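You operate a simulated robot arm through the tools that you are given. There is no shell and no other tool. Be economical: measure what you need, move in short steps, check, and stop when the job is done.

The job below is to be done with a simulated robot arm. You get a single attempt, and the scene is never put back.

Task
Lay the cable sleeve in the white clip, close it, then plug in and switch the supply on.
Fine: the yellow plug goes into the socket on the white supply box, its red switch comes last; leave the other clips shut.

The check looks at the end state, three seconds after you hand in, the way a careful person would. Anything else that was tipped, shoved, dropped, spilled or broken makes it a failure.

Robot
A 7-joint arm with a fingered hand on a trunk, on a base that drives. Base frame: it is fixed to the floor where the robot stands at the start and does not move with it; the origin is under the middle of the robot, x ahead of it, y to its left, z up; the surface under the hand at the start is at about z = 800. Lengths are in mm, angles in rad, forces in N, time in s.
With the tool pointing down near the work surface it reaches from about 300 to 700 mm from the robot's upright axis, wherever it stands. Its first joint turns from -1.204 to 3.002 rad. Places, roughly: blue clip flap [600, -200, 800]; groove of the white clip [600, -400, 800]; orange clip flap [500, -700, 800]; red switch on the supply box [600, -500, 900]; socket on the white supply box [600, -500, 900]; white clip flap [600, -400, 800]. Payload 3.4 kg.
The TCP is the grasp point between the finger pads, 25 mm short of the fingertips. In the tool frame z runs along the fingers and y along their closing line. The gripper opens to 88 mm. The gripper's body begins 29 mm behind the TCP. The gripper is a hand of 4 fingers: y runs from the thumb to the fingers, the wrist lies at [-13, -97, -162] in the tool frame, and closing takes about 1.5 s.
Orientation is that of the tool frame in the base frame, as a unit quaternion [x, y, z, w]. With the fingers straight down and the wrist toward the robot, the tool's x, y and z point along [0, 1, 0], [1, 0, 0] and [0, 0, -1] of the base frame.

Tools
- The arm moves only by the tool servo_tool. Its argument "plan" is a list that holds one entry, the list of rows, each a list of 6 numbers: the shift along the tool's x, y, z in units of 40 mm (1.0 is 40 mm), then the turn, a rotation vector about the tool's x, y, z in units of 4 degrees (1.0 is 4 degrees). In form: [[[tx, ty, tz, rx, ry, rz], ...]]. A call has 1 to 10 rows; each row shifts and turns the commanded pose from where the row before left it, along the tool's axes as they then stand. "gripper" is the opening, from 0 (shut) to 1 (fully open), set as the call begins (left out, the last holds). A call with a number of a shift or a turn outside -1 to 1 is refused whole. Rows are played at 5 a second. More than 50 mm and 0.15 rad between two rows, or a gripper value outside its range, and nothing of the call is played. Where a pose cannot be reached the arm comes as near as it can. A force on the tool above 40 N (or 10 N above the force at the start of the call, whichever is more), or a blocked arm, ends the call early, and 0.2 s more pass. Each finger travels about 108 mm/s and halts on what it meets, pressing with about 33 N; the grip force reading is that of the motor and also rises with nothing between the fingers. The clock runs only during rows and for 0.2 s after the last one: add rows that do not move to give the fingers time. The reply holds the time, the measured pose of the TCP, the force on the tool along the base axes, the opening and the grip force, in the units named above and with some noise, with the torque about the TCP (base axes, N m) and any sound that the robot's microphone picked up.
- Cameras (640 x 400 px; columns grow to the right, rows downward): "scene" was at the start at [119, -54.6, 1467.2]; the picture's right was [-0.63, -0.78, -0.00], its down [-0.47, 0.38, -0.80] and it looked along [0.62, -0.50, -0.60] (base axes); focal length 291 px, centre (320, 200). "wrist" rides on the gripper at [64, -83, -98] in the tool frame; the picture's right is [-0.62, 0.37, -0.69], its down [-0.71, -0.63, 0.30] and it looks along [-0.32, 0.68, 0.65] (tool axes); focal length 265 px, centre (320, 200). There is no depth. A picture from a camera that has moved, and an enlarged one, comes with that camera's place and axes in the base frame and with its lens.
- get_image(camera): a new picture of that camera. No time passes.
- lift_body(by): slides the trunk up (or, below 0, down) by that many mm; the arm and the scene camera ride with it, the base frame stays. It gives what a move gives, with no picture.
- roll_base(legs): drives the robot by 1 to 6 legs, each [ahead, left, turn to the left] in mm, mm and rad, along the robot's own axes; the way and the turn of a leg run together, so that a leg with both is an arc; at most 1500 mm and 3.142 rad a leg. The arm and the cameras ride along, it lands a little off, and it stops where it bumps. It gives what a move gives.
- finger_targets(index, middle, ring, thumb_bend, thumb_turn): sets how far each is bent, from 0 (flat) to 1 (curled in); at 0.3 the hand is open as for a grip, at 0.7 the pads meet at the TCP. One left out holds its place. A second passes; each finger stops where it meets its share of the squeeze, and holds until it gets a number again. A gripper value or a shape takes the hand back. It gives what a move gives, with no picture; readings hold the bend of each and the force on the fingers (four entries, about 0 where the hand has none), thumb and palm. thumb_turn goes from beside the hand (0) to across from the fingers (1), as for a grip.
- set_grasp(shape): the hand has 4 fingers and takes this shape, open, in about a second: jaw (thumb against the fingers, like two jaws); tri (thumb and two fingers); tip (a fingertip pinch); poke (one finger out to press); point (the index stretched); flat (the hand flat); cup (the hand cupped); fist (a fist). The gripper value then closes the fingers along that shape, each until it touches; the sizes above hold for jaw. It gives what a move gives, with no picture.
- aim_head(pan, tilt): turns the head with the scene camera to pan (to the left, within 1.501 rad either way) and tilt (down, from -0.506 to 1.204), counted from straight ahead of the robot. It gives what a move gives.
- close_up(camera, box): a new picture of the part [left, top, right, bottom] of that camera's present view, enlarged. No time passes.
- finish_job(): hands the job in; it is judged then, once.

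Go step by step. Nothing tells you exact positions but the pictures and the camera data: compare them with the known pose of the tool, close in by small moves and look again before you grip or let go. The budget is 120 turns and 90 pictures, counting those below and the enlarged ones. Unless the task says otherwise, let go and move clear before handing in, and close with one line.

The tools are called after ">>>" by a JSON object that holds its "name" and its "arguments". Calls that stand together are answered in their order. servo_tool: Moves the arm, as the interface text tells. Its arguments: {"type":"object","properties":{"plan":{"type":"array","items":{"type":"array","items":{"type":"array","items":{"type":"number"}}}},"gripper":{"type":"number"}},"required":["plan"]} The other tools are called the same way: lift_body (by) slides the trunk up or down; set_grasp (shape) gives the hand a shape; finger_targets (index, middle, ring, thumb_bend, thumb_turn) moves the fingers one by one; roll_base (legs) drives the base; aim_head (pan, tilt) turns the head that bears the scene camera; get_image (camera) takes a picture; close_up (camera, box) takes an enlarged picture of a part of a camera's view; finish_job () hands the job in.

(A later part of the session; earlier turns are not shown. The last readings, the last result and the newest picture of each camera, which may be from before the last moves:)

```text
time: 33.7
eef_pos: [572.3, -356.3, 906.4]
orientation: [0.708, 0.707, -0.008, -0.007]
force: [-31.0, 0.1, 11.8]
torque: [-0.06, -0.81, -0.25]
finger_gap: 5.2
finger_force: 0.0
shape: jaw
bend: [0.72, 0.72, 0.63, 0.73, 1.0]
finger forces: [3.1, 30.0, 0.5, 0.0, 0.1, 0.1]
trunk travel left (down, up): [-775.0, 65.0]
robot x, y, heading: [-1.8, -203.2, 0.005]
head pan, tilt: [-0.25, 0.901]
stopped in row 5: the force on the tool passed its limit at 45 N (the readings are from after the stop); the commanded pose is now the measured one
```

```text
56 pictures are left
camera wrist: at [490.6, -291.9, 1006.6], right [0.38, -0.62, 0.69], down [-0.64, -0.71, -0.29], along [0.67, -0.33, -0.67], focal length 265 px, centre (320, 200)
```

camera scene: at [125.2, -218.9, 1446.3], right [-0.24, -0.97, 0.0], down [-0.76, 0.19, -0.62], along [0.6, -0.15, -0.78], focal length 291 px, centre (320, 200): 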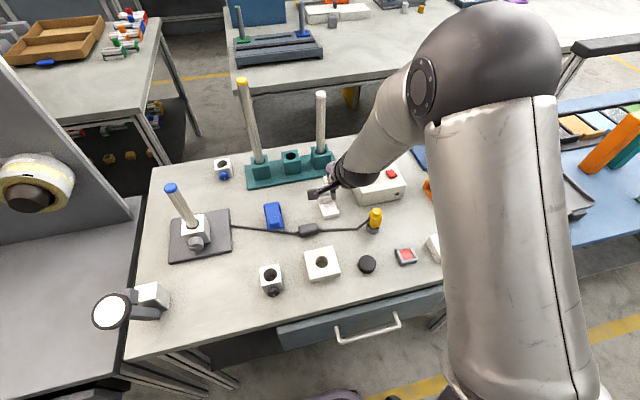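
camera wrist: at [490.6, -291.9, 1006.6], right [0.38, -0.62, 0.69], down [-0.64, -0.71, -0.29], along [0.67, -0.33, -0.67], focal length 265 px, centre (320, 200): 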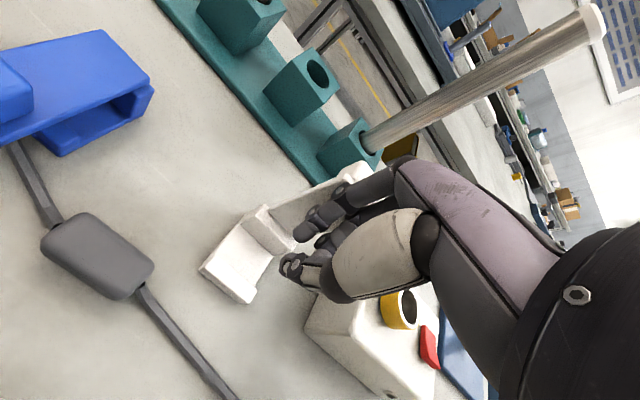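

The flap doesn't go further: it's at its open stop, near vertical, which is fine. Next: grip the sleeve across its width (x), then place it with the hand tilted back ~25° to clear the flap. I back off and go above the sleeve.

>>> {"name": "servo_tool", "arguments": {"plan": [[[0, -0.6, -0.3, 0, 0, 0], [0, -0.6, -0.7, 0, 0, 0], [0.55, 0, 0, 0, 0, 0], [0.55, 0, 0, 0, 0, 0], [0.55, 0, 0.3, 0, 0, 0], [0, 0, 0.7, 0, 0, 0], [0, 0, 0, 0, 0, 0]]], "gripper": 0.65}}

>>> {"name": "get_image", "arguments": {"camera": "wrist"}}

>>> {"name": "close_up", "arguments": {"camera": "scene", "box": [260, 165, 388, 265]}}

```text
time: 35.3
eef_pos: [532.4, -291.1, 902.7]
orientation: [0.708, 0.706, -0.007, -0.007]
force: [1.0, -0.4, 1.3]
torque: [0.03, -0.01, 0.01]
finger_gap: 56.6
finger_force: 0.0
shape: jaw
bend: [0.28, 0.39, 0.36, 0.62, 1.0]
finger forces: [0.0, 0.0, 0.1, 0.1, 0.0, 0.1]
trunk travel left (down, up): [-775.0, 65.0]
robot x, y, heading: [-1.8, -200.2, 0.005]
head pan, tilt: [-0.25, 0.901]
```

```text
55 pictures are left
camera wrist: at [451.9, -226.3, 1002.8], right [0.38, -0.62, 0.69], down [-0.64, -0.71, -0.29], along [0.67, -0.33, -0.67], focal length 265 px, centre (320, 200)
```

wrist: 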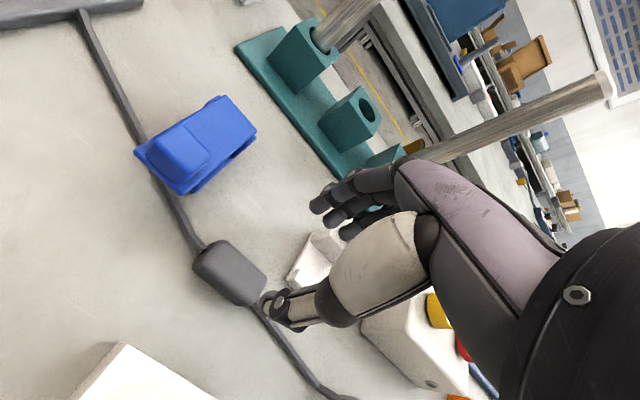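

```text
4.00 times, centred on (324, 215) of scene
camera zoom: at [123.1, -218.6, 1446.3], right [-0.24, -0.97, 0.0], down [-0.76, 0.19, -0.62], along [0.6, -0.15, -0.78], focal length 1165 px, centre (304, 140)
```

zoom: 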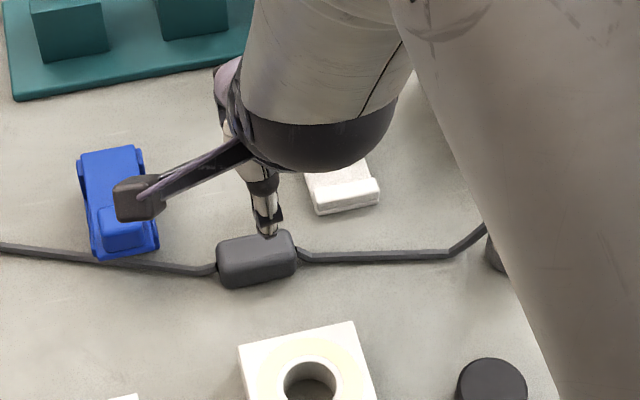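

Opening is asymmetric at part-open, so I open fully, shift slightly toward the robot and descend near the sleeve, then look.

>>> {"name": "servo_tool", "arguments": {"plan": [[[0, 0, 0, 0, 0, 0], [0, -0.07, 0, 0, 0, 0], [0, 0, 0.75, 0, 0, 0], [0, 0, 0.6, 0, 0, 0], [0, 0, 0, 0, 0, 0]]], "gripper": 1}}

>>> {"name": "close_up", "arguments": {"camera": "wrist", "box": [150, 150, 438, 330]}}

>>> {"name": "close_up", "arguments": {"camera": "scene", "box": [280, 200, 360, 250]}}

```text
time: 36.5
eef_pos: [530.7, -292.1, 848.5]
orientation: [0.708, 0.707, -0.006, -0.007]
force: [0.6, -0.3, 0.0]
torque: [0.01, 0.01, 0.0]
finger_gap: 87.6
finger_force: 0.0
shape: jaw
bend: [0.3, 0.3, 0.3, 0.3, 0.98]
finger forces: [0.0, 0.0, 0.0, 0.0, 0.0, 0.1]
trunk travel left (down, up): [-775.0, 65.0]
robot x, y, heading: [-0.9, -202.0, 0.007]
head pan, tilt: [-0.25, 0.901]
```

```text
2.22 times, centred on (294, 240) of wrist
camera zoom: at [449.3, -227.5, 948.8], right [0.38, -0.62, 0.69], down [-0.64, -0.71, -0.29], along [0.67, -0.33, -0.67], focal length 590 px, centre (378, 111)
```

zoom: 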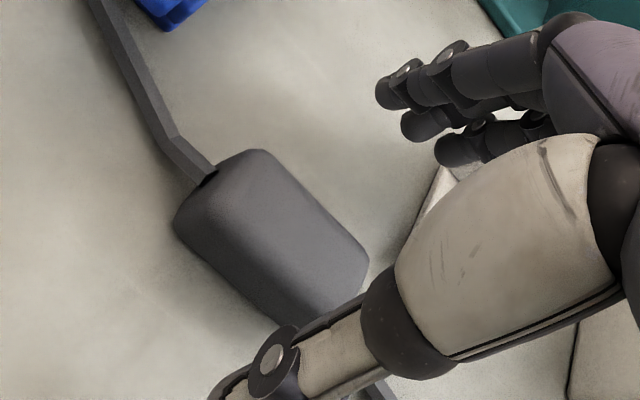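

```text
8.00 times, centred on (320, 225) of scene
camera zoom: at [123.8, -219.0, 1446.3], right [-0.24, -0.97, 0.0], down [-0.76, 0.19, -0.62], along [0.6, -0.15, -0.78], focal length 2329 px, centre (320, 0)
```

zoom: 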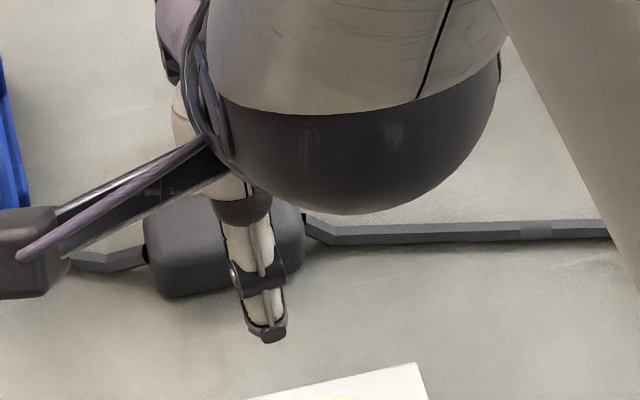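

Sleeve centre is about (521,-285). I shift a little, go down to grip depth and close.

>>> {"name": "servo_tool", "arguments": {"plan": [[[0.15, -0.12, 0, 0, 0, 0], [0, 0, 0.3, 0, 0, 0], [0, 0, 0, 0, 0, 0]]]}}

>>> {"name": "servo_tool", "arguments": {"plan": [[[0, 0, 0, 0, 0, 0], [0, 0, 0, 0, 0, 0], [0, 0, 0, 0, 0, 0], [0, 0, 0, 0, 0, 0], [0, 0, 0, 0, 0, 0], [0, 0, 0, 0, 0, 0], [0, 0, 0, 0, 0, 0], [0, 0, 0, 0, 0, 0]]], "gripper": 0}}

>>> {"name": "close_up", "arguments": {"camera": "wrist", "box": [150, 150, 438, 330]}}

>>> {"name": "close_up", "arguments": {"camera": "scene", "box": [260, 190, 372, 260]}}

```text
time: 37.3
eef_pos: [525.0, -285.0, 836.9]
orientation: [0.708, 0.706, -0.007, -0.007]
force: [1.3, 0.0, 0.4]
torque: [0.0, -0.01, 0.01]
finger_gap: 87.4
finger_force: 0.1
shape: jaw
bend: [0.3, 0.3, 0.3, 0.3, 0.98]
finger forces: [0.1, 0.0, 0.0, 0.0, 0.1, 0.1]
trunk travel left (down, up): [-775.0, 65.0]
robot x, y, heading: [0.8, -201.2, 0.0]
head pan, tilt: [-0.25, 0.901]
```

```text
time: 39.1
eef_pos: [524.2, -285.3, 838.6]
orientation: [0.708, 0.706, -0.006, -0.007]
force: [-0.9, 0.7, 0.3]
torque: [0.0, 0.01, 0.02]
finger_gap: 20.7
finger_force: 32.9
shape: jaw
bend: [0.74, 0.58, 0.61, 0.75, 0.99]
finger forces: [19.1, 7.5, 3.7, 0.0, 30.4, 0.0]
trunk travel left (down, up): [-775.0, 65.0]
robot x, y, heading: [-0.2, -200.6, -0.0]
head pan, tilt: [-0.25, 0.901]
```

```text
2.22 times, centred on (294, 240) of wrist
camera zoom: at [444.4, -221.1, 938.0], right [0.38, -0.62, 0.69], down [-0.64, -0.71, -0.29], along [0.67, -0.33, -0.67], focal length 590 px, centre (378, 111)
```

zoom: 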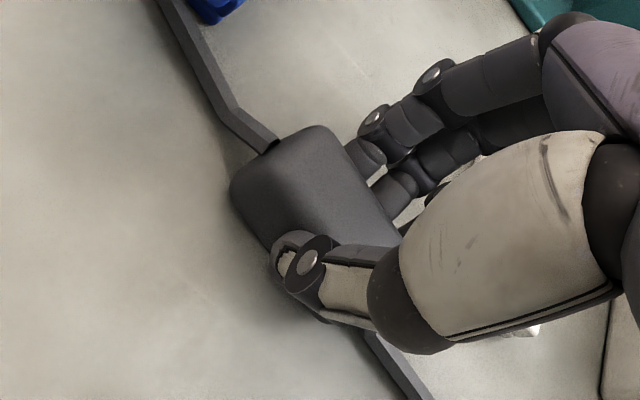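

```text
5.71 times, centred on (316, 225) of scene
camera zoom: at [124.1, -219.0, 1446.2], right [-0.24, -0.97, 0.0], down [-0.76, 0.19, -0.62], along [0.6, -0.15, -0.78], focal length 1664 px, centre (343, 57)
```

zoom: 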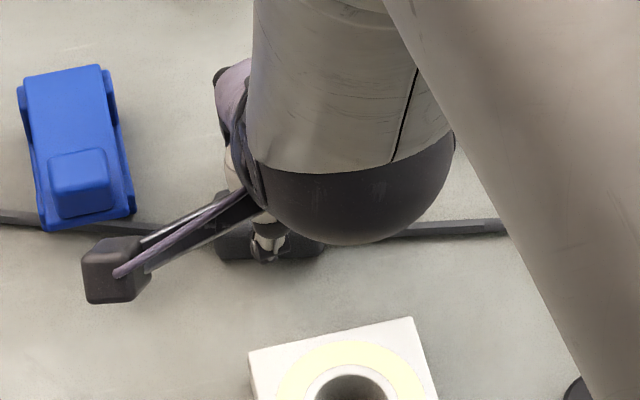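

Sleeve is held. I lift it 45 mm and check grip and cable behaviour.

>>> {"name": "servo_tool", "arguments": {"plan": [[[0, 0, -0.3, 0, 0, 0], [0, 0, -0.4, 0, 0, 0], [0, 0, -0.4, 0, 0, 0], [0, 0, 0, 0, 0, 0]]]}}

>>> {"name": "get_image", "arguments": {"camera": "wrist"}}

>>> {"name": "close_up", "arguments": {"camera": "scene", "box": [210, 165, 402, 285]}}

```text
time: 40.1
eef_pos: [526.8, -284.2, 882.1]
orientation: [0.708, 0.706, -0.007, -0.007]
force: [-0.8, 0.2, -0.9]
torque: [-0.02, -0.01, -0.01]
finger_gap: 20.5
finger_force: 33.2
shape: jaw
bend: [0.74, 0.58, 0.61, 0.75, 0.99]
finger forces: [19.1, 7.6, 3.7, 0.1, 30.4, 0.1]
trunk travel left (down, up): [-775.0, 65.0]
robot x, y, heading: [-1.1, -202.9, 0.005]
head pan, tilt: [-0.25, 0.901]
```

```text
49 pictures are left
camera wrist: at [444.9, -219.9, 982.5], right [0.38, -0.62, 0.69], down [-0.64, -0.71, -0.29], along [0.67, -0.33, -0.67], focal length 265 px, centre (320, 200)
```

wrist: 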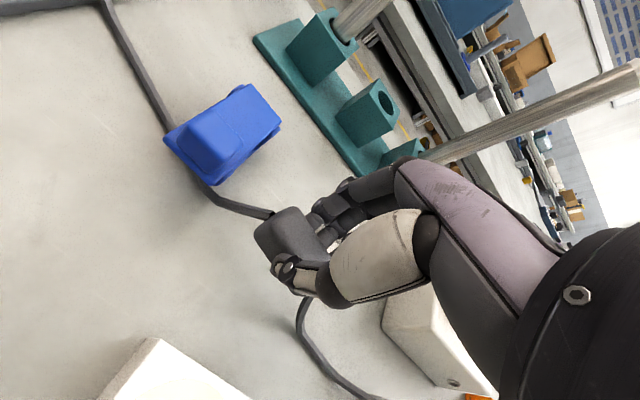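

```text
3.33 times, centred on (306, 225) of scene
camera zoom: at [124.4, -219.1, 1446.2], right [-0.24, -0.97, 0.0], down [-0.76, 0.19, -0.62], along [0.6, -0.15, -0.78], focal length 971 px, centre (367, 117)
```

zoom: 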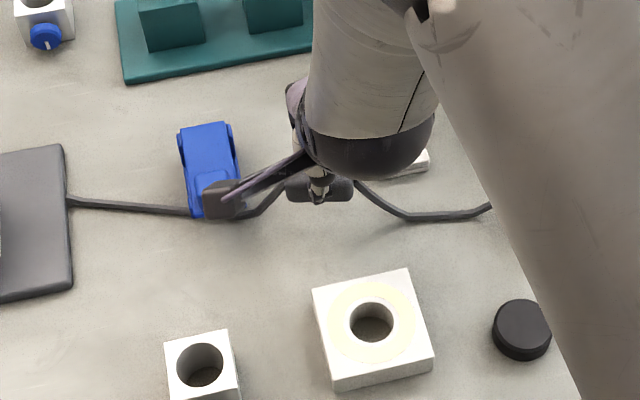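

The cable is flexible and follows. I carry the sleeve to y≈-358 at height and tilt the hand back 24°.

>>> {"name": "servo_tool", "arguments": {"plan": [[[-0.92, 0, -0.2, 0, 0, 0], [-0.92, 0, -0.2, 0, 0, 0], [0, 0, 0, -1, 0, 0], [0, 0, 0, -1, 0, 0], [0, 0, 0, -1, 0, 0], [0, 0, 0, -1, 0, 0], [0, 0, 0, -1, 0, 0], [0, 0, 0, -1, 0, 0], [0, 0, 0, 0, 0, 0]]]}}

>>> {"name": "get_image", "arguments": {"camera": "wrist"}}

>>> {"name": "close_up", "arguments": {"camera": "scene", "box": [210, 165, 402, 285]}}

```text
time: 42.1
eef_pos: [525.3, -358.3, 898.5]
orientation: [0.693, 0.693, 0.14, 0.141]
force: [-0.1, -0.6, -0.7]
torque: [0.01, 0.0, 0.02]
finger_gap: 20.6
finger_force: 33.0
shape: jaw
bend: [0.74, 0.59, 0.63, 0.75, 0.98]
finger forces: [19.3, 7.4, 3.6, 0.0, 30.4, 0.0]
trunk travel left (down, up): [-775.0, 65.0]
robot x, y, heading: [-3.4, -201.2, 0.002]
head pan, tilt: [-0.25, 0.901]
```

```text
47 pictures are left
camera wrist: at [410.6, -293.8, 956.4], right [0.07, -0.62, 0.78], down [-0.46, -0.71, -0.53], along [0.88, -0.33, -0.34], focal length 265 px, centre (320, 200)
```

wrist: 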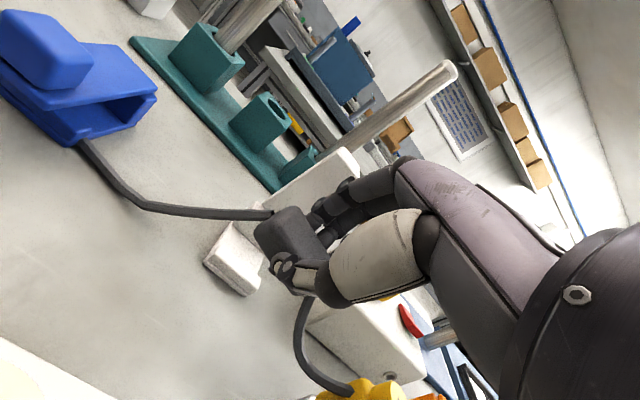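

```text
3.33 times, centred on (306, 225) of scene
camera zoom: at [123.9, -219.0, 1446.3], right [-0.24, -0.97, 0.0], down [-0.76, 0.19, -0.62], along [0.6, -0.15, -0.78], focal length 971 px, centre (367, 117)
```

zoom: 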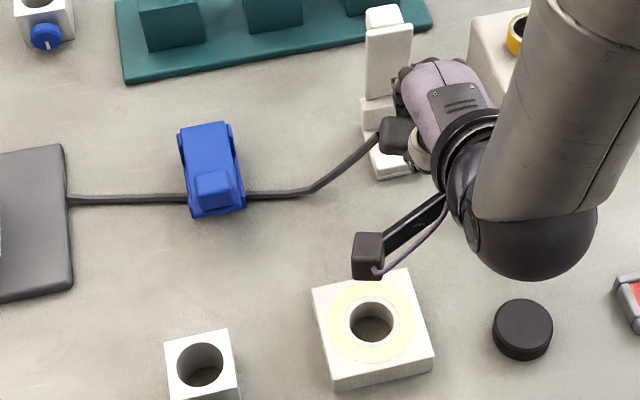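

Cable slips by the blue clip without disturbing it. Now I move forward over the groove and lower in small steps.

>>> {"name": "servo_tool", "arguments": {"plan": [[[0.05, 0.49, 0.22, 0, 0, 0], [0.05, 0.49, 0.22, 0, 0, 0], [0, 0, 0, 0, 0, 0], [0, -0.1, 0.23, 0, 0, 0], [0, -0.1, 0.23, 0, 0, 0], [0, 0, 0, 0, 0, 0]]]}}

>>> {"name": "get_image", "arguments": {"camera": "wrist"}}

>>> {"name": "close_up", "arguments": {"camera": "scene", "box": [280, 160, 376, 230]}}

```text
time: 43.5
eef_pos: [566.5, -353.8, 876.6]
orientation: [0.694, 0.692, 0.141, 0.141]
force: [-9.4, -0.4, 1.6]
torque: [-0.02, -0.25, -0.09]
finger_gap: 19.7
finger_force: 33.3
shape: jaw
bend: [0.74, 0.61, 0.65, 0.75, 0.97]
finger forces: [18.8, 20.0, 2.1, 0.1, 31.1, 0.0]
trunk travel left (down, up): [-775.0, 65.0]
robot x, y, heading: [-1.2, -197.7, -0.0]
head pan, tilt: [-0.25, 0.901]
```

```text
45 pictures are left
camera wrist: at [451.5, -289.4, 935.7], right [0.07, -0.62, 0.78], down [-0.46, -0.71, -0.53], along [0.88, -0.33, -0.34], focal length 265 px, centre (320, 200)
```

wrist: 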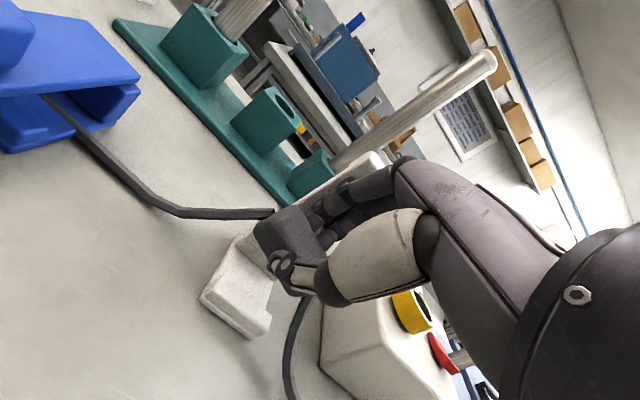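

```text
5.71 times, centred on (328, 195) of scene
camera zoom: at [120.9, -219.0, 1446.5], right [-0.24, -0.97, 0.0], down [-0.76, 0.19, -0.62], along [0.6, -0.15, -0.78], focal length 1664 px, centre (274, 229)
```

zoom: 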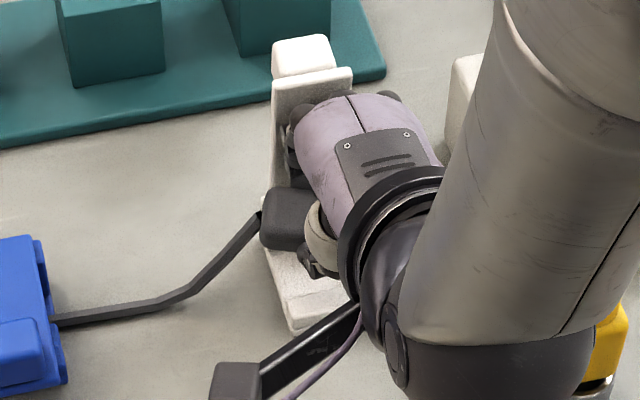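

The knuckles just touch the flap (at its stop). I tilt 12° more around the sleeve, which pulls them away, and check forces.

>>> {"name": "servo_tool", "arguments": {"plan": [[[0, -0.1, 0, -1, 0, 0], [0, -0.05, 0, -1, 0, 0], [0, -0.05, 0, -1, 0, 0], [0, -0.12, 0.16, 0, 0, 0], [0, -0.12, 0.16, 0, 0, 0], [0, 0, 0, 0, 0, 0]]]}}

>>> {"name": "get_image", "arguments": {"camera": "wrist"}}

>>> {"name": "close_up", "arguments": {"camera": "scene", "box": [280, 160, 376, 230]}}

```text
time: 44.9
eef_pos: [561.4, -354.9, 857.1]
orientation: [0.675, 0.674, 0.212, 0.213]
force: [0.3, 1.5, 3.5]
torque: [-0.04, 0.0, 0.03]
finger_gap: 20.1
finger_force: 32.8
shape: jaw
bend: [0.74, 0.59, 0.64, 0.76, 0.97]
finger forces: [20.8, 8.4, 3.4, 0.0, 30.6, 0.0]
trunk travel left (down, up): [-775.0, 65.0]
robot x, y, heading: [1.2, -201.6, 0.002]
head pan, tilt: [-0.25, 0.901]
```

```text
43 pictures are left
camera wrist: at [436.8, -289.7, 890.2], right [-0.1, -0.62, 0.78], down [-0.34, -0.71, -0.61], along [0.93, -0.33, -0.14], focal length 265 px, centre (320, 200)
```

wrist: 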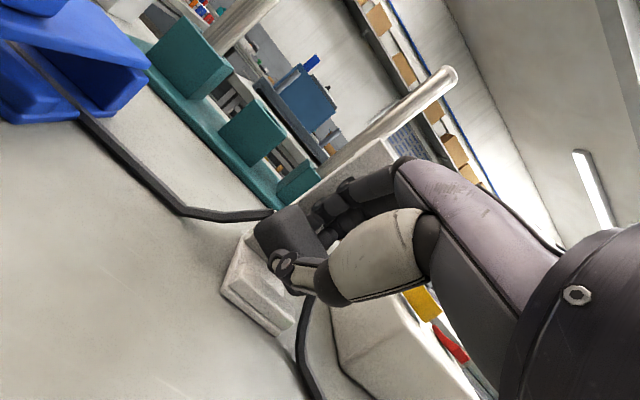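

```text
5.71 times, centred on (328, 195) of scene
camera zoom: at [123.5, -218.7, 1446.4], right [-0.24, -0.97, 0.0], down [-0.76, 0.19, -0.62], along [0.6, -0.15, -0.78], focal length 1664 px, centre (274, 229)
```

zoom: 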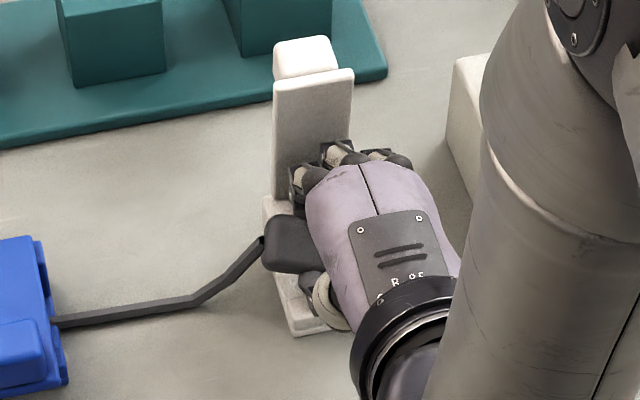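

>>> {"name": "servo_tool", "arguments": {"plan": [[[0, -0.08, 0.12, 0, 0, 0], [0, -0.08, 0.12, 0, 0, 0], [0, 0, 0, 0, 0, 0]]]}}

>>> {"name": "close_up", "arguments": {"camera": "wrist", "box": [180, 170, 372, 330]}}

```text
time: 45.7
eef_pos: [560.3, -354.2, 849.1]
orientation: [0.674, 0.673, 0.215, 0.215]
force: [0.1, 3.2, 22.5]
torque: [-0.17, -0.22, 0.1]
finger_gap: 23.2
finger_force: 32.8
shape: jaw
bend: [0.73, 0.55, 0.56, 0.8, 0.98]
finger forces: [23.7, 12.9, 5.0, 0.1, 31.8, 0.0]
trunk travel left (down, up): [-775.0, 65.0]
robot x, y, heading: [-0.7, -199.3, 0.007]
head pan, tilt: [-0.25, 0.901]
```

```text
2.50 times, centred on (276, 250) of wrist
camera zoom: at [435.4, -288.5, 881.2], right [-0.1, -0.62, 0.78], down [-0.34, -0.71, -0.61], along [0.94, -0.33, -0.14], focal length 664 px, centre (430, 75)
```

zoom: 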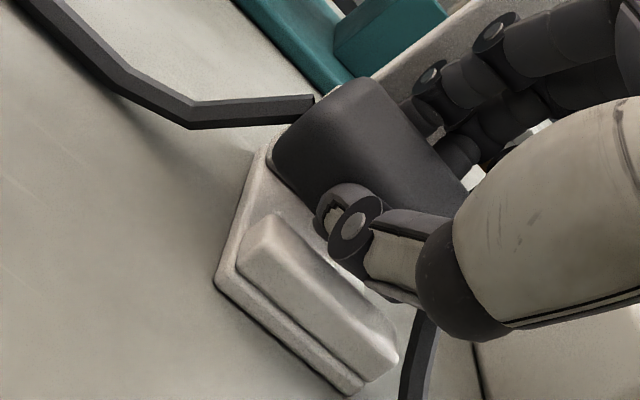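

The sleeve is in the groove and touching the floor (22 N). I open the fingers partway to let it settle.

>>> {"name": "servo_tool", "arguments": {"plan": [[[0, 0, 0, 0, 0, 0], [0, 0, 0, 0, 0, 0], [0, 0, 0, 0, 0, 0]]], "gripper": 0.5}}

>>> {"name": "close_up", "arguments": {"camera": "wrist", "box": [180, 170, 372, 330]}}

```text
time: 46.5
eef_pos: [561.3, -353.7, 846.0]
orientation: [0.675, 0.674, 0.212, 0.212]
force: [1.6, 1.6, 7.6]
torque: [0.07, -0.06, -0.03]
finger_gap: 38.6
finger_force: 0.0
shape: jaw
bend: [0.74, 0.45, 0.41, 0.78, 1.0]
finger forces: [0.1, 0.0, 0.0, 0.0, 7.7, 0.0]
trunk travel left (down, up): [-775.0, 65.0]
robot x, y, heading: [2.2, -201.4, -0.002]
head pan, tilt: [-0.25, 0.901]
```

```text
2.50 times, centred on (276, 250) of wrist
camera zoom: at [436.3, -289.6, 878.8], right [-0.1, -0.62, 0.78], down [-0.34, -0.71, -0.61], along [0.93, -0.33, -0.15], focal length 664 px, centre (430, 75)
```

zoom: 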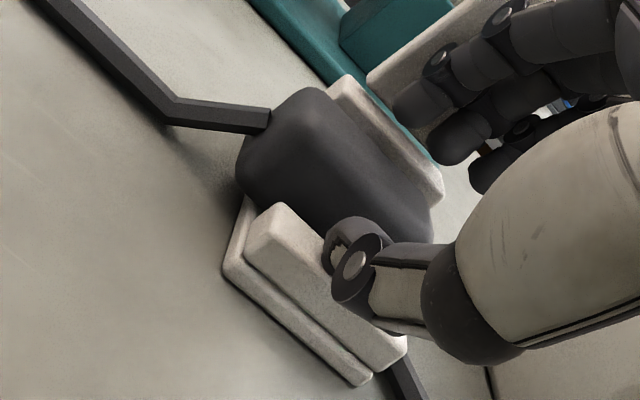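

The sleeve has settled between lip and wall. I retract along the hand axis and look from above.

>>> {"name": "servo_tool", "arguments": {"plan": [[[0, 0, -0.3, 0, 0, 0], [0, 0, -0.6, 0, 0, 0], [0, 0, -0.9, 0, 0, 0], [0, 0, -0.9, 0, 0, 0], [0, 0, -0.5, 1, 0, 0], [0, 0, 0, 1, 0, 0], [0, 0, 0, 1, 0, 0], [0, 0, 0, 1, 0, 0], [0, 0, 0, 1, 0, 0], [0, 0, 0, 1, 0, 0]]]}}

>>> {"name": "get_image", "arguments": {"camera": "wrist"}}

>>> {"name": "close_up", "arguments": {"camera": "scene", "box": [210, 155, 402, 275]}}

```text
time: 48.7
eef_pos: [488.4, -354.1, 951.5]
orientation: [0.704, 0.704, 0.066, 0.067]
force: [-0.3, -0.1, -0.1]
torque: [-0.01, 0.0, 0.04]
finger_gap: 43.8
finger_force: 0.0
shape: jaw
bend: [0.74, 0.45, 0.41, 0.7, 1.0]
finger forces: [0.0, 0.0, 0.0, 0.0, 0.0, 0.0]
trunk travel left (down, up): [-775.0, 65.0]
robot x, y, heading: [0.0, -201.2, 0.007]
head pan, tilt: [-0.25, 0.901]
```

```text
39 pictures are left
camera wrist: at [388.2, -289.7, 1032.0], right [0.23, -0.62, 0.75], down [-0.56, -0.71, -0.42], along [0.79, -0.33, -0.51], focal length 265 px, centre (320, 200)
```

wrist: 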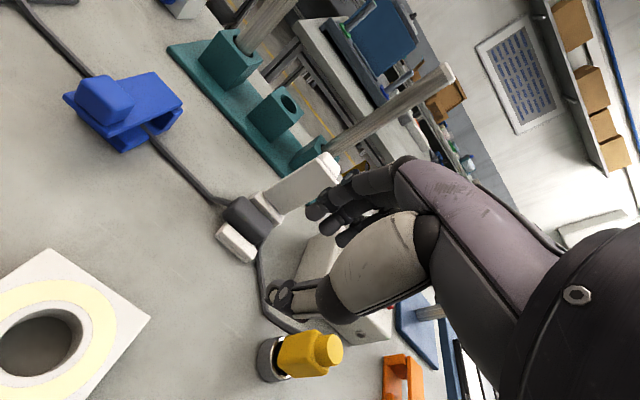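

```text
3.33 times, centred on (306, 215) of scene
camera zoom: at [123.9, -218.9, 1446.3], right [-0.24, -0.97, 0.0], down [-0.76, 0.19, -0.62], along [0.6, -0.15, -0.78], focal length 971 px, centre (367, 150)
```

zoom: 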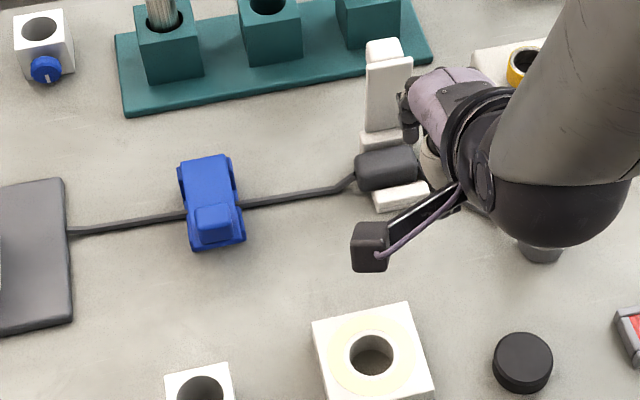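

>>> {"name": "close_up", "arguments": {"camera": "scene", "box": [306, 160, 354, 220]}}

>>> {"name": "close_up", "arguments": {"camera": "wrist", "box": [190, 140, 350, 270]}}

```text
6.67 times, centred on (330, 190) of scene
camera zoom: at [123.9, -218.9, 1446.3], right [-0.24, -0.97, 0.0], down [-0.76, 0.19, -0.62], along [0.6, -0.15, -0.78], focal length 1941 px, centre (253, 267)
```

zoom: 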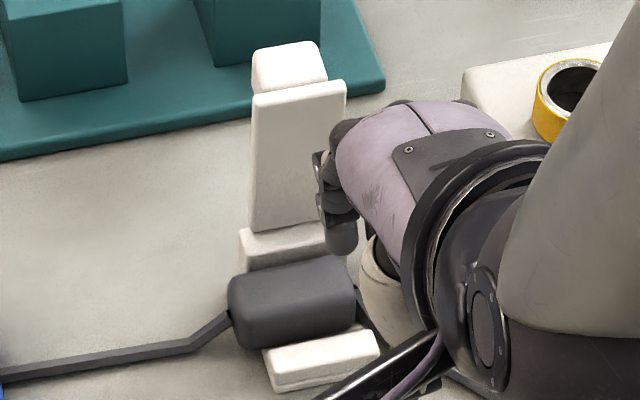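

```text
3.08 times, centred on (270, 205) of wrist
camera zoom: at [388.2, -289.7, 1032.0], right [0.23, -0.62, 0.75], down [-0.56, -0.71, -0.42], along [0.79, -0.33, -0.51], focal length 817 px, centre (474, 185)
```

zoom: 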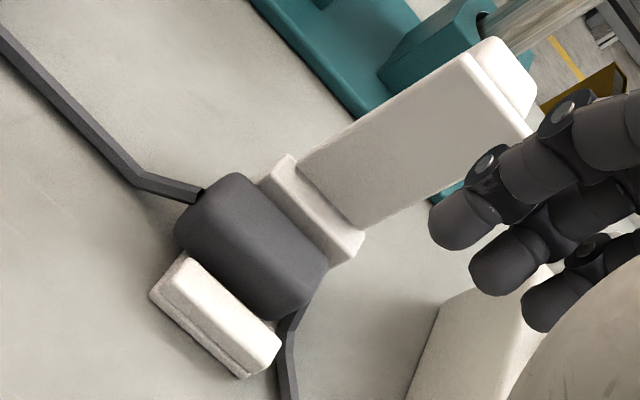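

The sleeve lies in the groove but sits ~8 mm too far to the +y side. I'll use the poke shape to nudge it in -y; first level the hand, move left of the sleeve and look at the finger.

>>> {"name": "servo_tool", "arguments": {"plan": [[[0.5, 0, 0, 1, 0, 0], [0.5, 0, 0, 1, 0, 0], [0.5, 0, 0, 0.8, 0, 0], [0, 0.9, 0, 0, 0, 0], [0, 0.9, 0, 0, 0, 0], [0, 0, 0, 0, 0, 0]]]}}

>>> {"name": "set_grasp", "arguments": {"shape": "poke"}}

>>> {"name": "get_image", "arguments": {"camera": "wrist"}}

>>> {"name": "close_up", "arguments": {"camera": "scene", "box": [250, 140, 410, 240]}}

```text
time: 50.1
eef_pos: [560.0, -293.5, 950.3]
orientation: [0.708, 0.706, -0.002, -0.002]
force: [-0.3, 0.3, -0.6]
torque: [-0.01, 0.01, 0.01]
finger_gap: 43.5
finger_force: 0.0
shape: jaw
bend: [0.74, 0.45, 0.41, 0.7, 1.0]
finger forces: [0.0, 0.1, 0.1, 0.0, 0.1, 0.0]
trunk travel left (down, up): [-775.0, 65.0]
robot x, y, heading: [-1.1, -201.2, 0.004]
head pan, tilt: [-0.25, 0.901]
```

```text
time: 51.0
eef_pos: [558.4, -293.7, 950.0]
orientation: [0.708, 0.706, -0.002, -0.002]
force: [0.6, 0.8, 0.0]
torque: [0.08, -0.01, -0.02]
finger_gap: 0.2
finger_force: 0.1
shape: poke
bend: [0.7, 0.7, 0.99, 1.0, 1.0]
finger forces: [0.0, 0.0, 0.1, 0.0, 0.1, 0.0]
trunk travel left (down, up): [-775.0, 65.0]
robot x, y, heading: [-0.4, -199.5, 0.002]
head pan, tilt: [-0.25, 0.901]
```

```text
35 pictures are left
camera wrist: at [476.6, -228.4, 1049.8], right [0.37, -0.62, 0.69], down [-0.63, -0.71, -0.3], along [0.68, -0.33, -0.66], focal length 265 px, centre (320, 200)
```

wrist: 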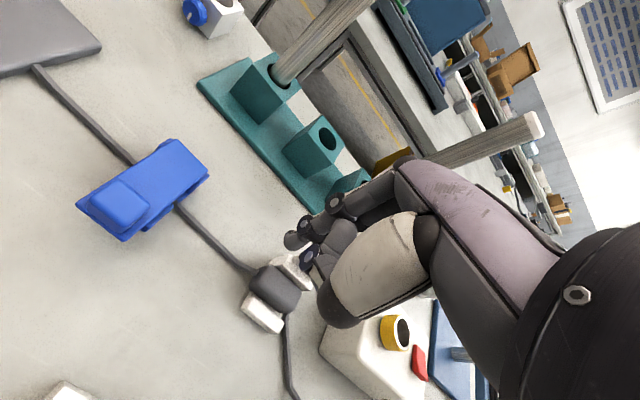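

```text
4.00 times, centred on (330, 190) of scene
camera zoom: at [123.9, -219.0, 1446.3], right [-0.24, -0.97, 0.0], down [-0.76, 0.19, -0.62], along [0.6, -0.15, -0.78], focal length 1165 px, centre (280, 240)
```

zoom: 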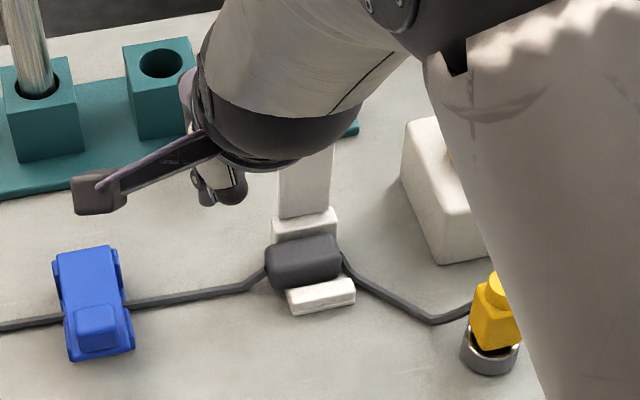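

Recomputing from the scene camera, the sleeve spans y -327…-380 versus clip -335…-381, only about 4 mm off-centre, so no nudge is needed. Now I straddle the flap's top with the open jaw, fingers behind it, to pull it closed.

>>> {"name": "set_grasp", "arguments": {"shape": "jaw"}}

>>> {"name": "servo_tool", "arguments": {"plan": [[[0, 0, -0.9, 0, 0, 0], [0, 0, -0.6, 0, 0, 0], [-0.8, 0.8, 0, 0, 0, 0], [-0.8, 0.8, 0, 0, 0, 0], [0, 0, 0.5, 0, 0, 0], [0, 0, 0, 0, 0, 0]]], "gripper": 1}}

>>> {"name": "get_image", "arguments": {"camera": "wrist"}}

>>> {"name": "close_up", "arguments": {"camera": "scene", "box": [250, 120, 410, 220]}}

```text
time: 51.9
eef_pos: [559.9, -293.6, 950.1]
orientation: [0.708, 0.707, -0.001, -0.002]
force: [0.0, -0.2, 0.2]
torque: [0.02, 0.0, 0.0]
finger_gap: 87.9
finger_force: 0.1
shape: jaw
bend: [0.3, 0.3, 0.3, 0.3, 0.98]
finger forces: [0.0, 0.1, 0.0, 0.1, 0.0, 0.0]
trunk travel left (down, up): [-775.0, 65.0]
robot x, y, heading: [2.1, -203.7, 0.004]
head pan, tilt: [-0.25, 0.901]
```

```text
time: 53.3
eef_pos: [622.9, -358.9, 991.0]
orientation: [0.708, 0.707, -0.002, -0.001]
force: [-0.9, 0.2, 1.4]
torque: [-0.03, 0.02, 0.01]
finger_gap: 87.6
finger_force: 0.1
shape: jaw
bend: [0.3, 0.3, 0.3, 0.3, 0.98]
finger forces: [0.1, 0.0, 0.1, 0.0, 0.0, 0.1]
trunk travel left (down, up): [-775.0, 65.0]
robot x, y, heading: [-2.8, -204.2, 0.004]
head pan, tilt: [-0.25, 0.901]
```

```text
33 pictures are left
camera wrist: at [539.8, -293.8, 1089.4], right [0.37, -0.62, 0.69], down [-0.63, -0.71, -0.3], along [0.68, -0.33, -0.66], focal length 265 px, centre (320, 200)
```

wrist: 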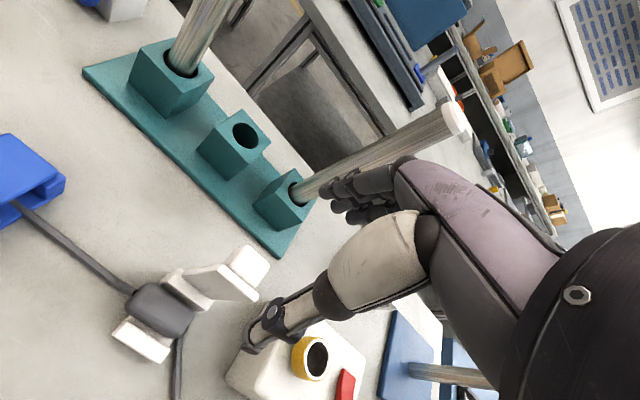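

```text
4.00 times, centred on (330, 170) of scene
camera zoom: at [123.8, -219.5, 1446.3], right [-0.24, -0.97, 0.0], down [-0.76, 0.19, -0.62], along [0.6, -0.15, -0.78], focal length 1165 px, centre (280, 320)
```

zoom: 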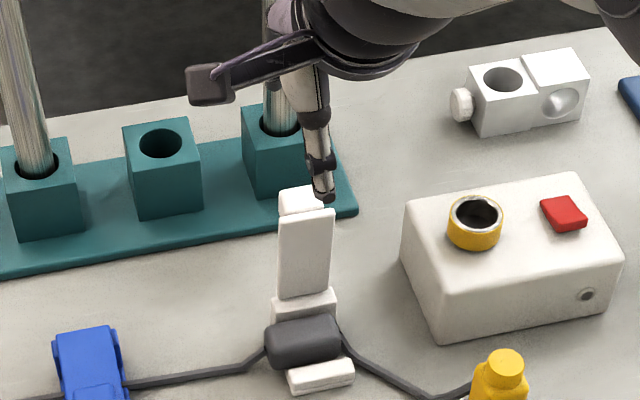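

The jaw straddles the flap (thumb in front, fingers behind). I lower to z≈905 and pull gently toward -x.

>>> {"name": "servo_tool", "arguments": {"plan": [[[0, 0, 0.8, 0, 0, 0], [0, 0, 0.8, 0, 0, 0], [0, 0, 0.5, 0, 0, 0], [0, 0, 0, 0, 0, 0]]]}}

>>> {"name": "get_image", "arguments": {"camera": "wrist"}}

```text
time: 54.3
eef_pos: [624.2, -359.6, 906.0]
orientation: [0.707, 0.707, -0.002, -0.001]
force: [0.4, -0.3, 0.1]
torque: [0.01, -0.02, 0.01]
finger_gap: 87.8
finger_force: 0.0
shape: jaw
bend: [0.3, 0.3, 0.3, 0.3, 0.98]
finger forces: [0.0, 0.0, 0.0, 0.0, 0.1, 0.0]
trunk travel left (down, up): [-775.0, 65.0]
robot x, y, heading: [0.3, -204.1, 0.007]
head pan, tilt: [-0.25, 0.901]
```

```text
31 pictures are left
camera wrist: at [541.5, -294.6, 1005.1], right [0.37, -0.62, 0.69], down [-0.63, -0.71, -0.3], along [0.68, -0.33, -0.66], focal length 265 px, centre (320, 200)
```

wrist: 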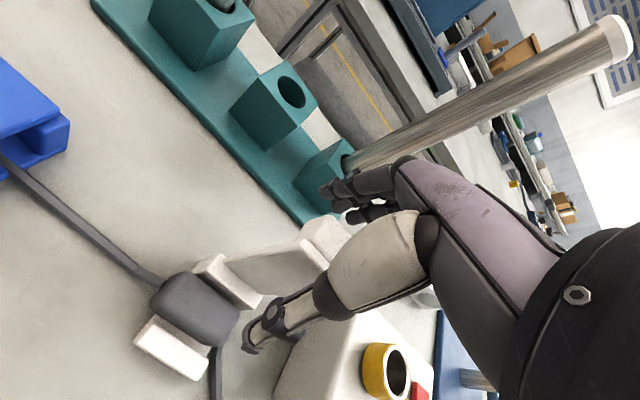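

>>> {"name": "servo_tool", "arguments": {"plan": [[[0, -0.5, 0, 0, 0, 0], [0, -0.4, 0, 0, 0, 0], [0, -0.3, 0, 0, 0, 0], [0, -0.3, 0, 0, 0, 0], [0, -0.3, 0, 0, 0, 0], [0, -0.3, 0, 0, 0, 0], [0, -0.3, 0, 0, 0, 0], [0, 0, 0, 0, 0, 0]]]}}

>>> {"name": "get_image", "arguments": {"camera": "wrist"}}

```text
time: 56.1
eef_pos: [528.1, -359.2, 907.3]
orientation: [0.708, 0.707, -0.002, -0.003]
force: [0.9, 0.7, 0.2]
torque: [0.01, 0.04, 0.0]
finger_gap: 88.1
finger_force: 0.0
shape: jaw
bend: [0.3, 0.3, 0.3, 0.3, 0.98]
finger forces: [0.0, 0.0, 0.0, 0.0, 0.0, 0.1]
trunk travel left (down, up): [-775.0, 65.0]
robot x, y, heading: [-0.4, -202.5, 0.006]
head pan, tilt: [-0.25, 0.901]
```

```text
30 pictures are left
camera wrist: at [444.5, -294.3, 1006.4], right [0.37, -0.62, 0.69], down [-0.63, -0.71, -0.3], along [0.68, -0.33, -0.66], focal length 265 px, centre (320, 200)
```

wrist: 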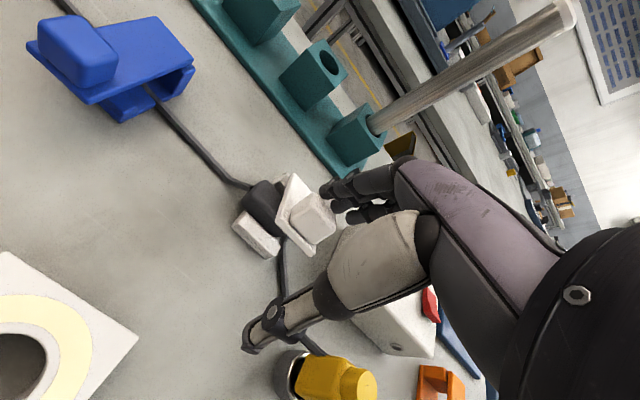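

The flap is now about half closed and stays. I raise, close the fingers, and move above the knob to press it down.

>>> {"name": "servo_tool", "arguments": {"plan": [[[0, 0, -0.9, 0, 0, 0], [0, 0, -0.5, 0, 0, 0], [0, 0, 0, 0, 0, 0]]]}}

>>> {"name": "servo_tool", "arguments": {"plan": [[[0.05, 0.4, 0, 0, 0, 0], [0, 0, 0, 0, 0, 0], [0, 0, 0, 0, 0, 0], [0, 0, 0, 0, 0, 0], [0, 0, 0, 0, 0, 0], [0, 0, 0, 0, 0, 0], [0, 0, 0, 0, 0, 0], [0, 0, 0.6, 0, 0, 0], [0, 0, 0.4, 0, 0, 0], [0, 0, 0, 0, 0, 0]]], "gripper": 0}}

>>> {"name": "get_image", "arguments": {"camera": "wrist"}}

```text
time: 56.9
eef_pos: [527.2, -359.4, 963.4]
orientation: [0.707, 0.707, -0.002, -0.002]
force: [0.1, -0.1, -0.1]
torque: [0.02, 0.01, 0.01]
finger_gap: 88.0
finger_force: 0.1
shape: jaw
bend: [0.3, 0.3, 0.3, 0.3, 0.98]
finger forces: [0.0, 0.0, 0.1, 0.1, 0.1, 0.0]
trunk travel left (down, up): [-775.0, 65.0]
robot x, y, heading: [-2.9, -202.6, -0.001]
head pan, tilt: [-0.25, 0.901]
```

```text
time: 59.1
eef_pos: [542.9, -356.0, 923.2]
orientation: [0.707, 0.707, -0.002, -0.001]
force: [-0.3, -0.8, 0.6]
torque: [-0.02, 0.01, 0.02]
finger_gap: 0.0
finger_force: 33.3
shape: jaw
bend: [0.7, 0.7, 0.7, 0.43, 1.0]
finger forces: [0.0, 0.0, 0.0, 0.1, 0.0, 0.1]
trunk travel left (down, up): [-775.0, 65.0]
robot x, y, heading: [-2.2, -199.6, 0.006]
head pan, tilt: [-0.25, 0.901]
```

```text
29 pictures are left
camera wrist: at [460.5, -292.0, 1021.5], right [0.37, -0.62, 0.69], down [-0.63, -0.71, -0.3], along [0.68, -0.33, -0.66], focal length 265 px, centre (320, 200)
```

wrist: 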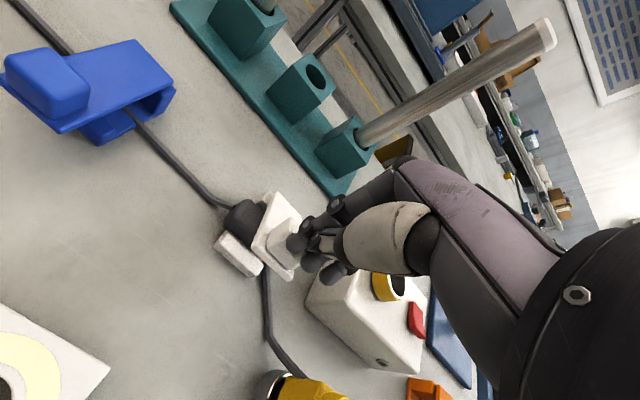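

>>> {"name": "servo_tool", "arguments": {"plan": [[[0, 0, 0.2, 0, 0, 0], [0, 0, 0.2, 0, 0, 0], [0, 0, 0.2, 0, 0, 0], [0, 0, 0.15, 0, 0, 0], [0, 0, 0.15, 0, 0, 0], [0, 0, 0, 0, 0, 0]]]}}

>>> {"name": "close_up", "arguments": {"camera": "wrist", "box": [170, 150, 362, 300]}}

```text
time: 60.5
eef_pos: [543.5, -356.3, 887.7]
orientation: [0.707, 0.707, -0.002, -0.001]
force: [-0.5, 0.7, 7.0]
torque: [0.07, 0.02, 0.01]
finger_gap: 0.0
finger_force: 33.4
shape: jaw
bend: [0.7, 0.7, 0.7, 0.72, 1.0]
finger forces: [8.4, 0.0, 0.0, 0.1, 0.0, 0.1]
trunk travel left (down, up): [-775.0, 65.0]
robot x, y, heading: [-2.8, -201.2, 0.005]
head pan, tilt: [-0.25, 0.901]
```

```text
2.67 times, centred on (266, 225) of wrist
camera zoom: at [460.8, -291.3, 986.1], right [0.37, -0.62, 0.69], down [-0.63, -0.71, -0.3], along [0.68, -0.33, -0.66], focal length 708 px, centre (464, 133)
```

zoom: 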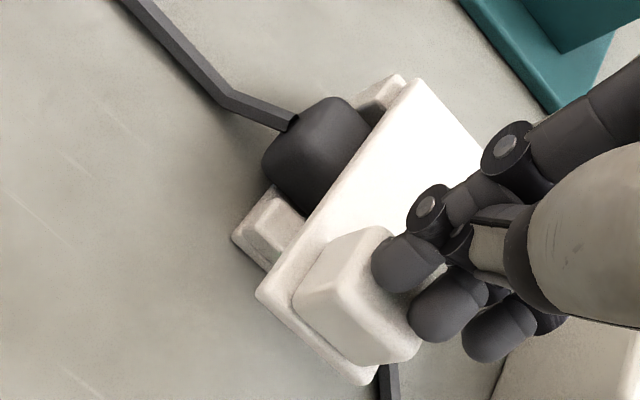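

Nearly closed; fingertips are at the knob's back corner. I lift slightly, shift over the knob centre and press down firmly.

>>> {"name": "servo_tool", "arguments": {"plan": [[[0, 0, -0.6, 0, 0, 0], [0.25, -0.1, 0, 0, 0, 0], [0, 0, 0.3, 0, 0, 0], [0, 0, 0.15, 0, 0, 0], [0, 0, 0.12, 0, 0, 0], [0, 0, 0.12, 0, 0, 0], [0, 0, 0.12, 0, 0, 0], [0, 0, 0.12, 0, 0, 0], [0, 0, 0.12, 0, 0, 0]]]}}

>>> {"name": "close_up", "arguments": {"camera": "wrist", "box": [170, 150, 362, 300]}}

```text
time: 62.5
eef_pos: [544.2, -345.5, 878.9]
orientation: [0.707, 0.707, 0.008, 0.007]
force: [-2.6, 1.6, 22.0]
torque: [-0.15, 0.31, 0.02]
finger_gap: 0.0
finger_force: 33.1
shape: jaw
bend: [0.7, 0.71, 0.7, 0.73, 1.0]
finger forces: [3.8, 14.9, 6.7, 0.1, 0.1, 0.1]
trunk travel left (down, up): [-775.0, 65.0]
robot x, y, heading: [0.9, -201.6, 0.007]
head pan, tilt: [-0.25, 0.901]
stopped in row 9: the force on the tool passed its limit at 42 N (the readings are from after the stop); the commanded pose is now the measured one
```

```text
2.67 times, centred on (266, 225) of wrist
camera zoom: at [459.0, -280.8, 975.5], right [0.35, -0.62, 0.7], down [-0.63, -0.71, -0.32], along [0.7, -0.33, -0.64], focal length 708 px, centre (464, 133)
```

zoom: 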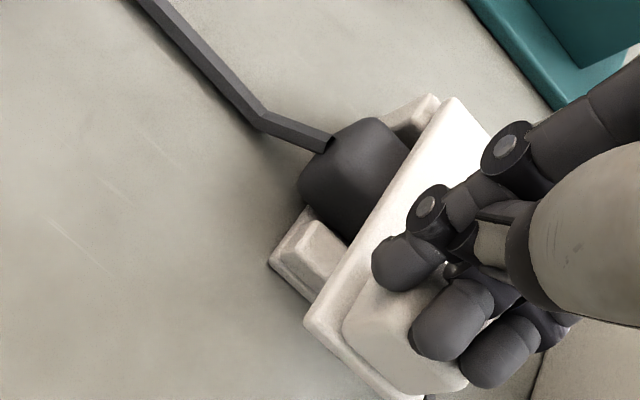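

Pressed to 42 N, which should be closed. I move up and verify from the scene camera.

>>> {"name": "servo_tool", "arguments": {"plan": [[[0, 0, -0.8, 0, 0, 0], [0, 0, -0.9, 0, 0, 0], [0.5, -0.9, -0.5, 0, 0, 0], [0.5, -0.9, 0, 0, 0, 0], [0, 0, 0, 0, 0, 0]]]}}

>>> {"name": "get_image", "arguments": {"camera": "scene"}}

>>> {"name": "close_up", "arguments": {"camera": "wrist", "box": [150, 140, 342, 290]}}

```text
time: 63.7
eef_pos: [473.0, -308.8, 960.7]
orientation: [0.708, 0.706, 0.003, 0.003]
force: [0.4, 0.0, -0.1]
torque: [-0.02, 0.01, -0.01]
finger_gap: 0.1
finger_force: 33.3
shape: jaw
bend: [0.7, 0.7, 0.7, 0.73, 1.0]
finger forces: [0.0, 0.1, 0.0, 0.1, 0.1, 0.0]
trunk travel left (down, up): [-775.0, 65.0]
robot x, y, heading: [-0.3, -197.8, 0.009]
head pan, tilt: [-0.25, 0.901]
```

```text
26 pictures are left
camera scene: at [124.9, -219.7, 1446.2], right [-0.24, -0.97, 0.0], down [-0.76, 0.19, -0.62], along [0.6, -0.15, -0.78], focal length 291 px, centre (320, 200)
```

scene: 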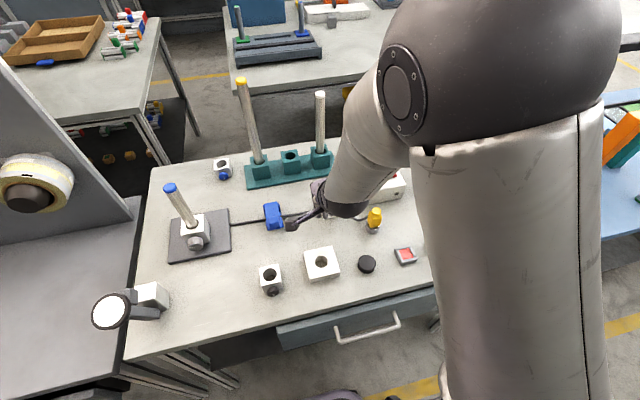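

```text
2.67 times, centred on (246, 215) of wrist
camera zoom: at [388.5, -243.6, 1059.3], right [0.36, -0.62, 0.7], down [-0.63, -0.71, -0.31], along [0.69, -0.33, -0.65], focal length 708 px, centre (517, 160)
```

zoom: 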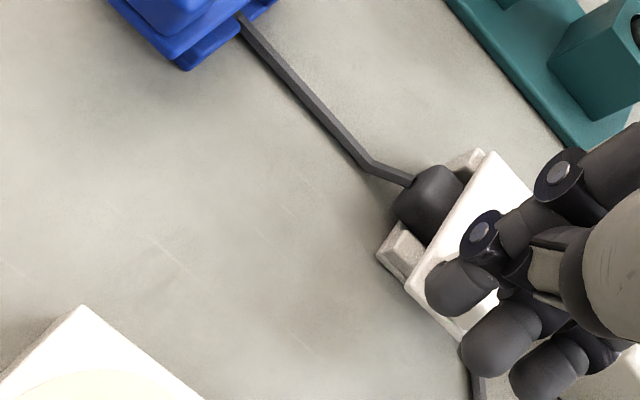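

I can't see the clip well from here. I move above the plug with the hand open, then check both clip and plug.

>>> {"name": "servo_tool", "arguments": {"plan": [[[0, 0, -0.6, 0, 0, 0], [-0.93, 0.2, 0, 0, 0, 0], [-0.93, 0.2, 0, 0, 0, 0], [-0.93, 0.2, 0, 0, 0, 0], [-0.93, 0.15, 0, 0, 0, 0], [0, 0, 0, 0, 0, 0]]], "gripper": 1}}

>>> {"name": "get_image", "arguments": {"camera": "wrist"}}

>>> {"name": "close_up", "arguments": {"camera": "scene", "box": [290, 165, 402, 245]}}

```text
time: 65.1
eef_pos: [501.0, -456.1, 989.6]
orientation: [0.708, 0.706, 0.002, 0.004]
force: [0.1, -0.1, 0.4]
torque: [0.0, 0.01, 0.02]
finger_gap: 87.8
finger_force: 0.0
shape: jaw
bend: [0.3, 0.3, 0.3, 0.3, 0.98]
finger forces: [0.1, 0.0, 0.0, 0.0, 0.0, 0.0]
trunk travel left (down, up): [-775.0, 65.0]
robot x, y, heading: [1.8, -202.3, -0.0]
head pan, tilt: [-0.25, 0.901]
```

```text
24 pictures are left
camera wrist: at [417.0, -391.4, 1086.3], right [0.36, -0.62, 0.7], down [-0.63, -0.71, -0.31], along [0.69, -0.33, -0.65], focal length 265 px, centre (320, 200)
```

wrist: 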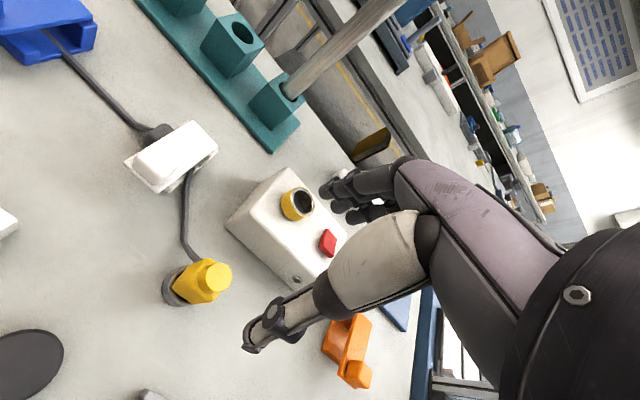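

```text
5.00 times, centred on (346, 205) of scene
camera zoom: at [124.0, -217.7, 1446.3], right [-0.24, -0.97, 0.0], down [-0.76, 0.19, -0.62], along [0.6, -0.15, -0.78], focal length 1456 px, centre (190, 175)
```

zoom: 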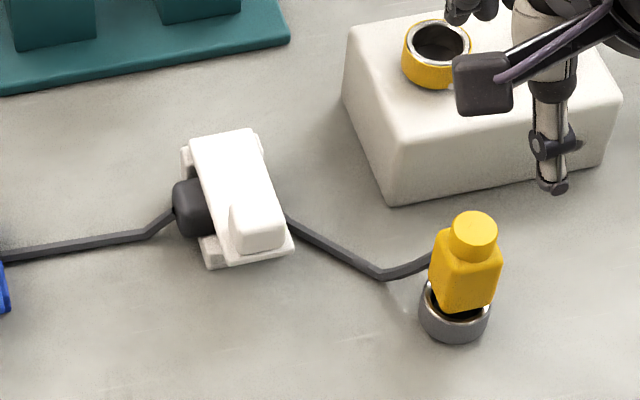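

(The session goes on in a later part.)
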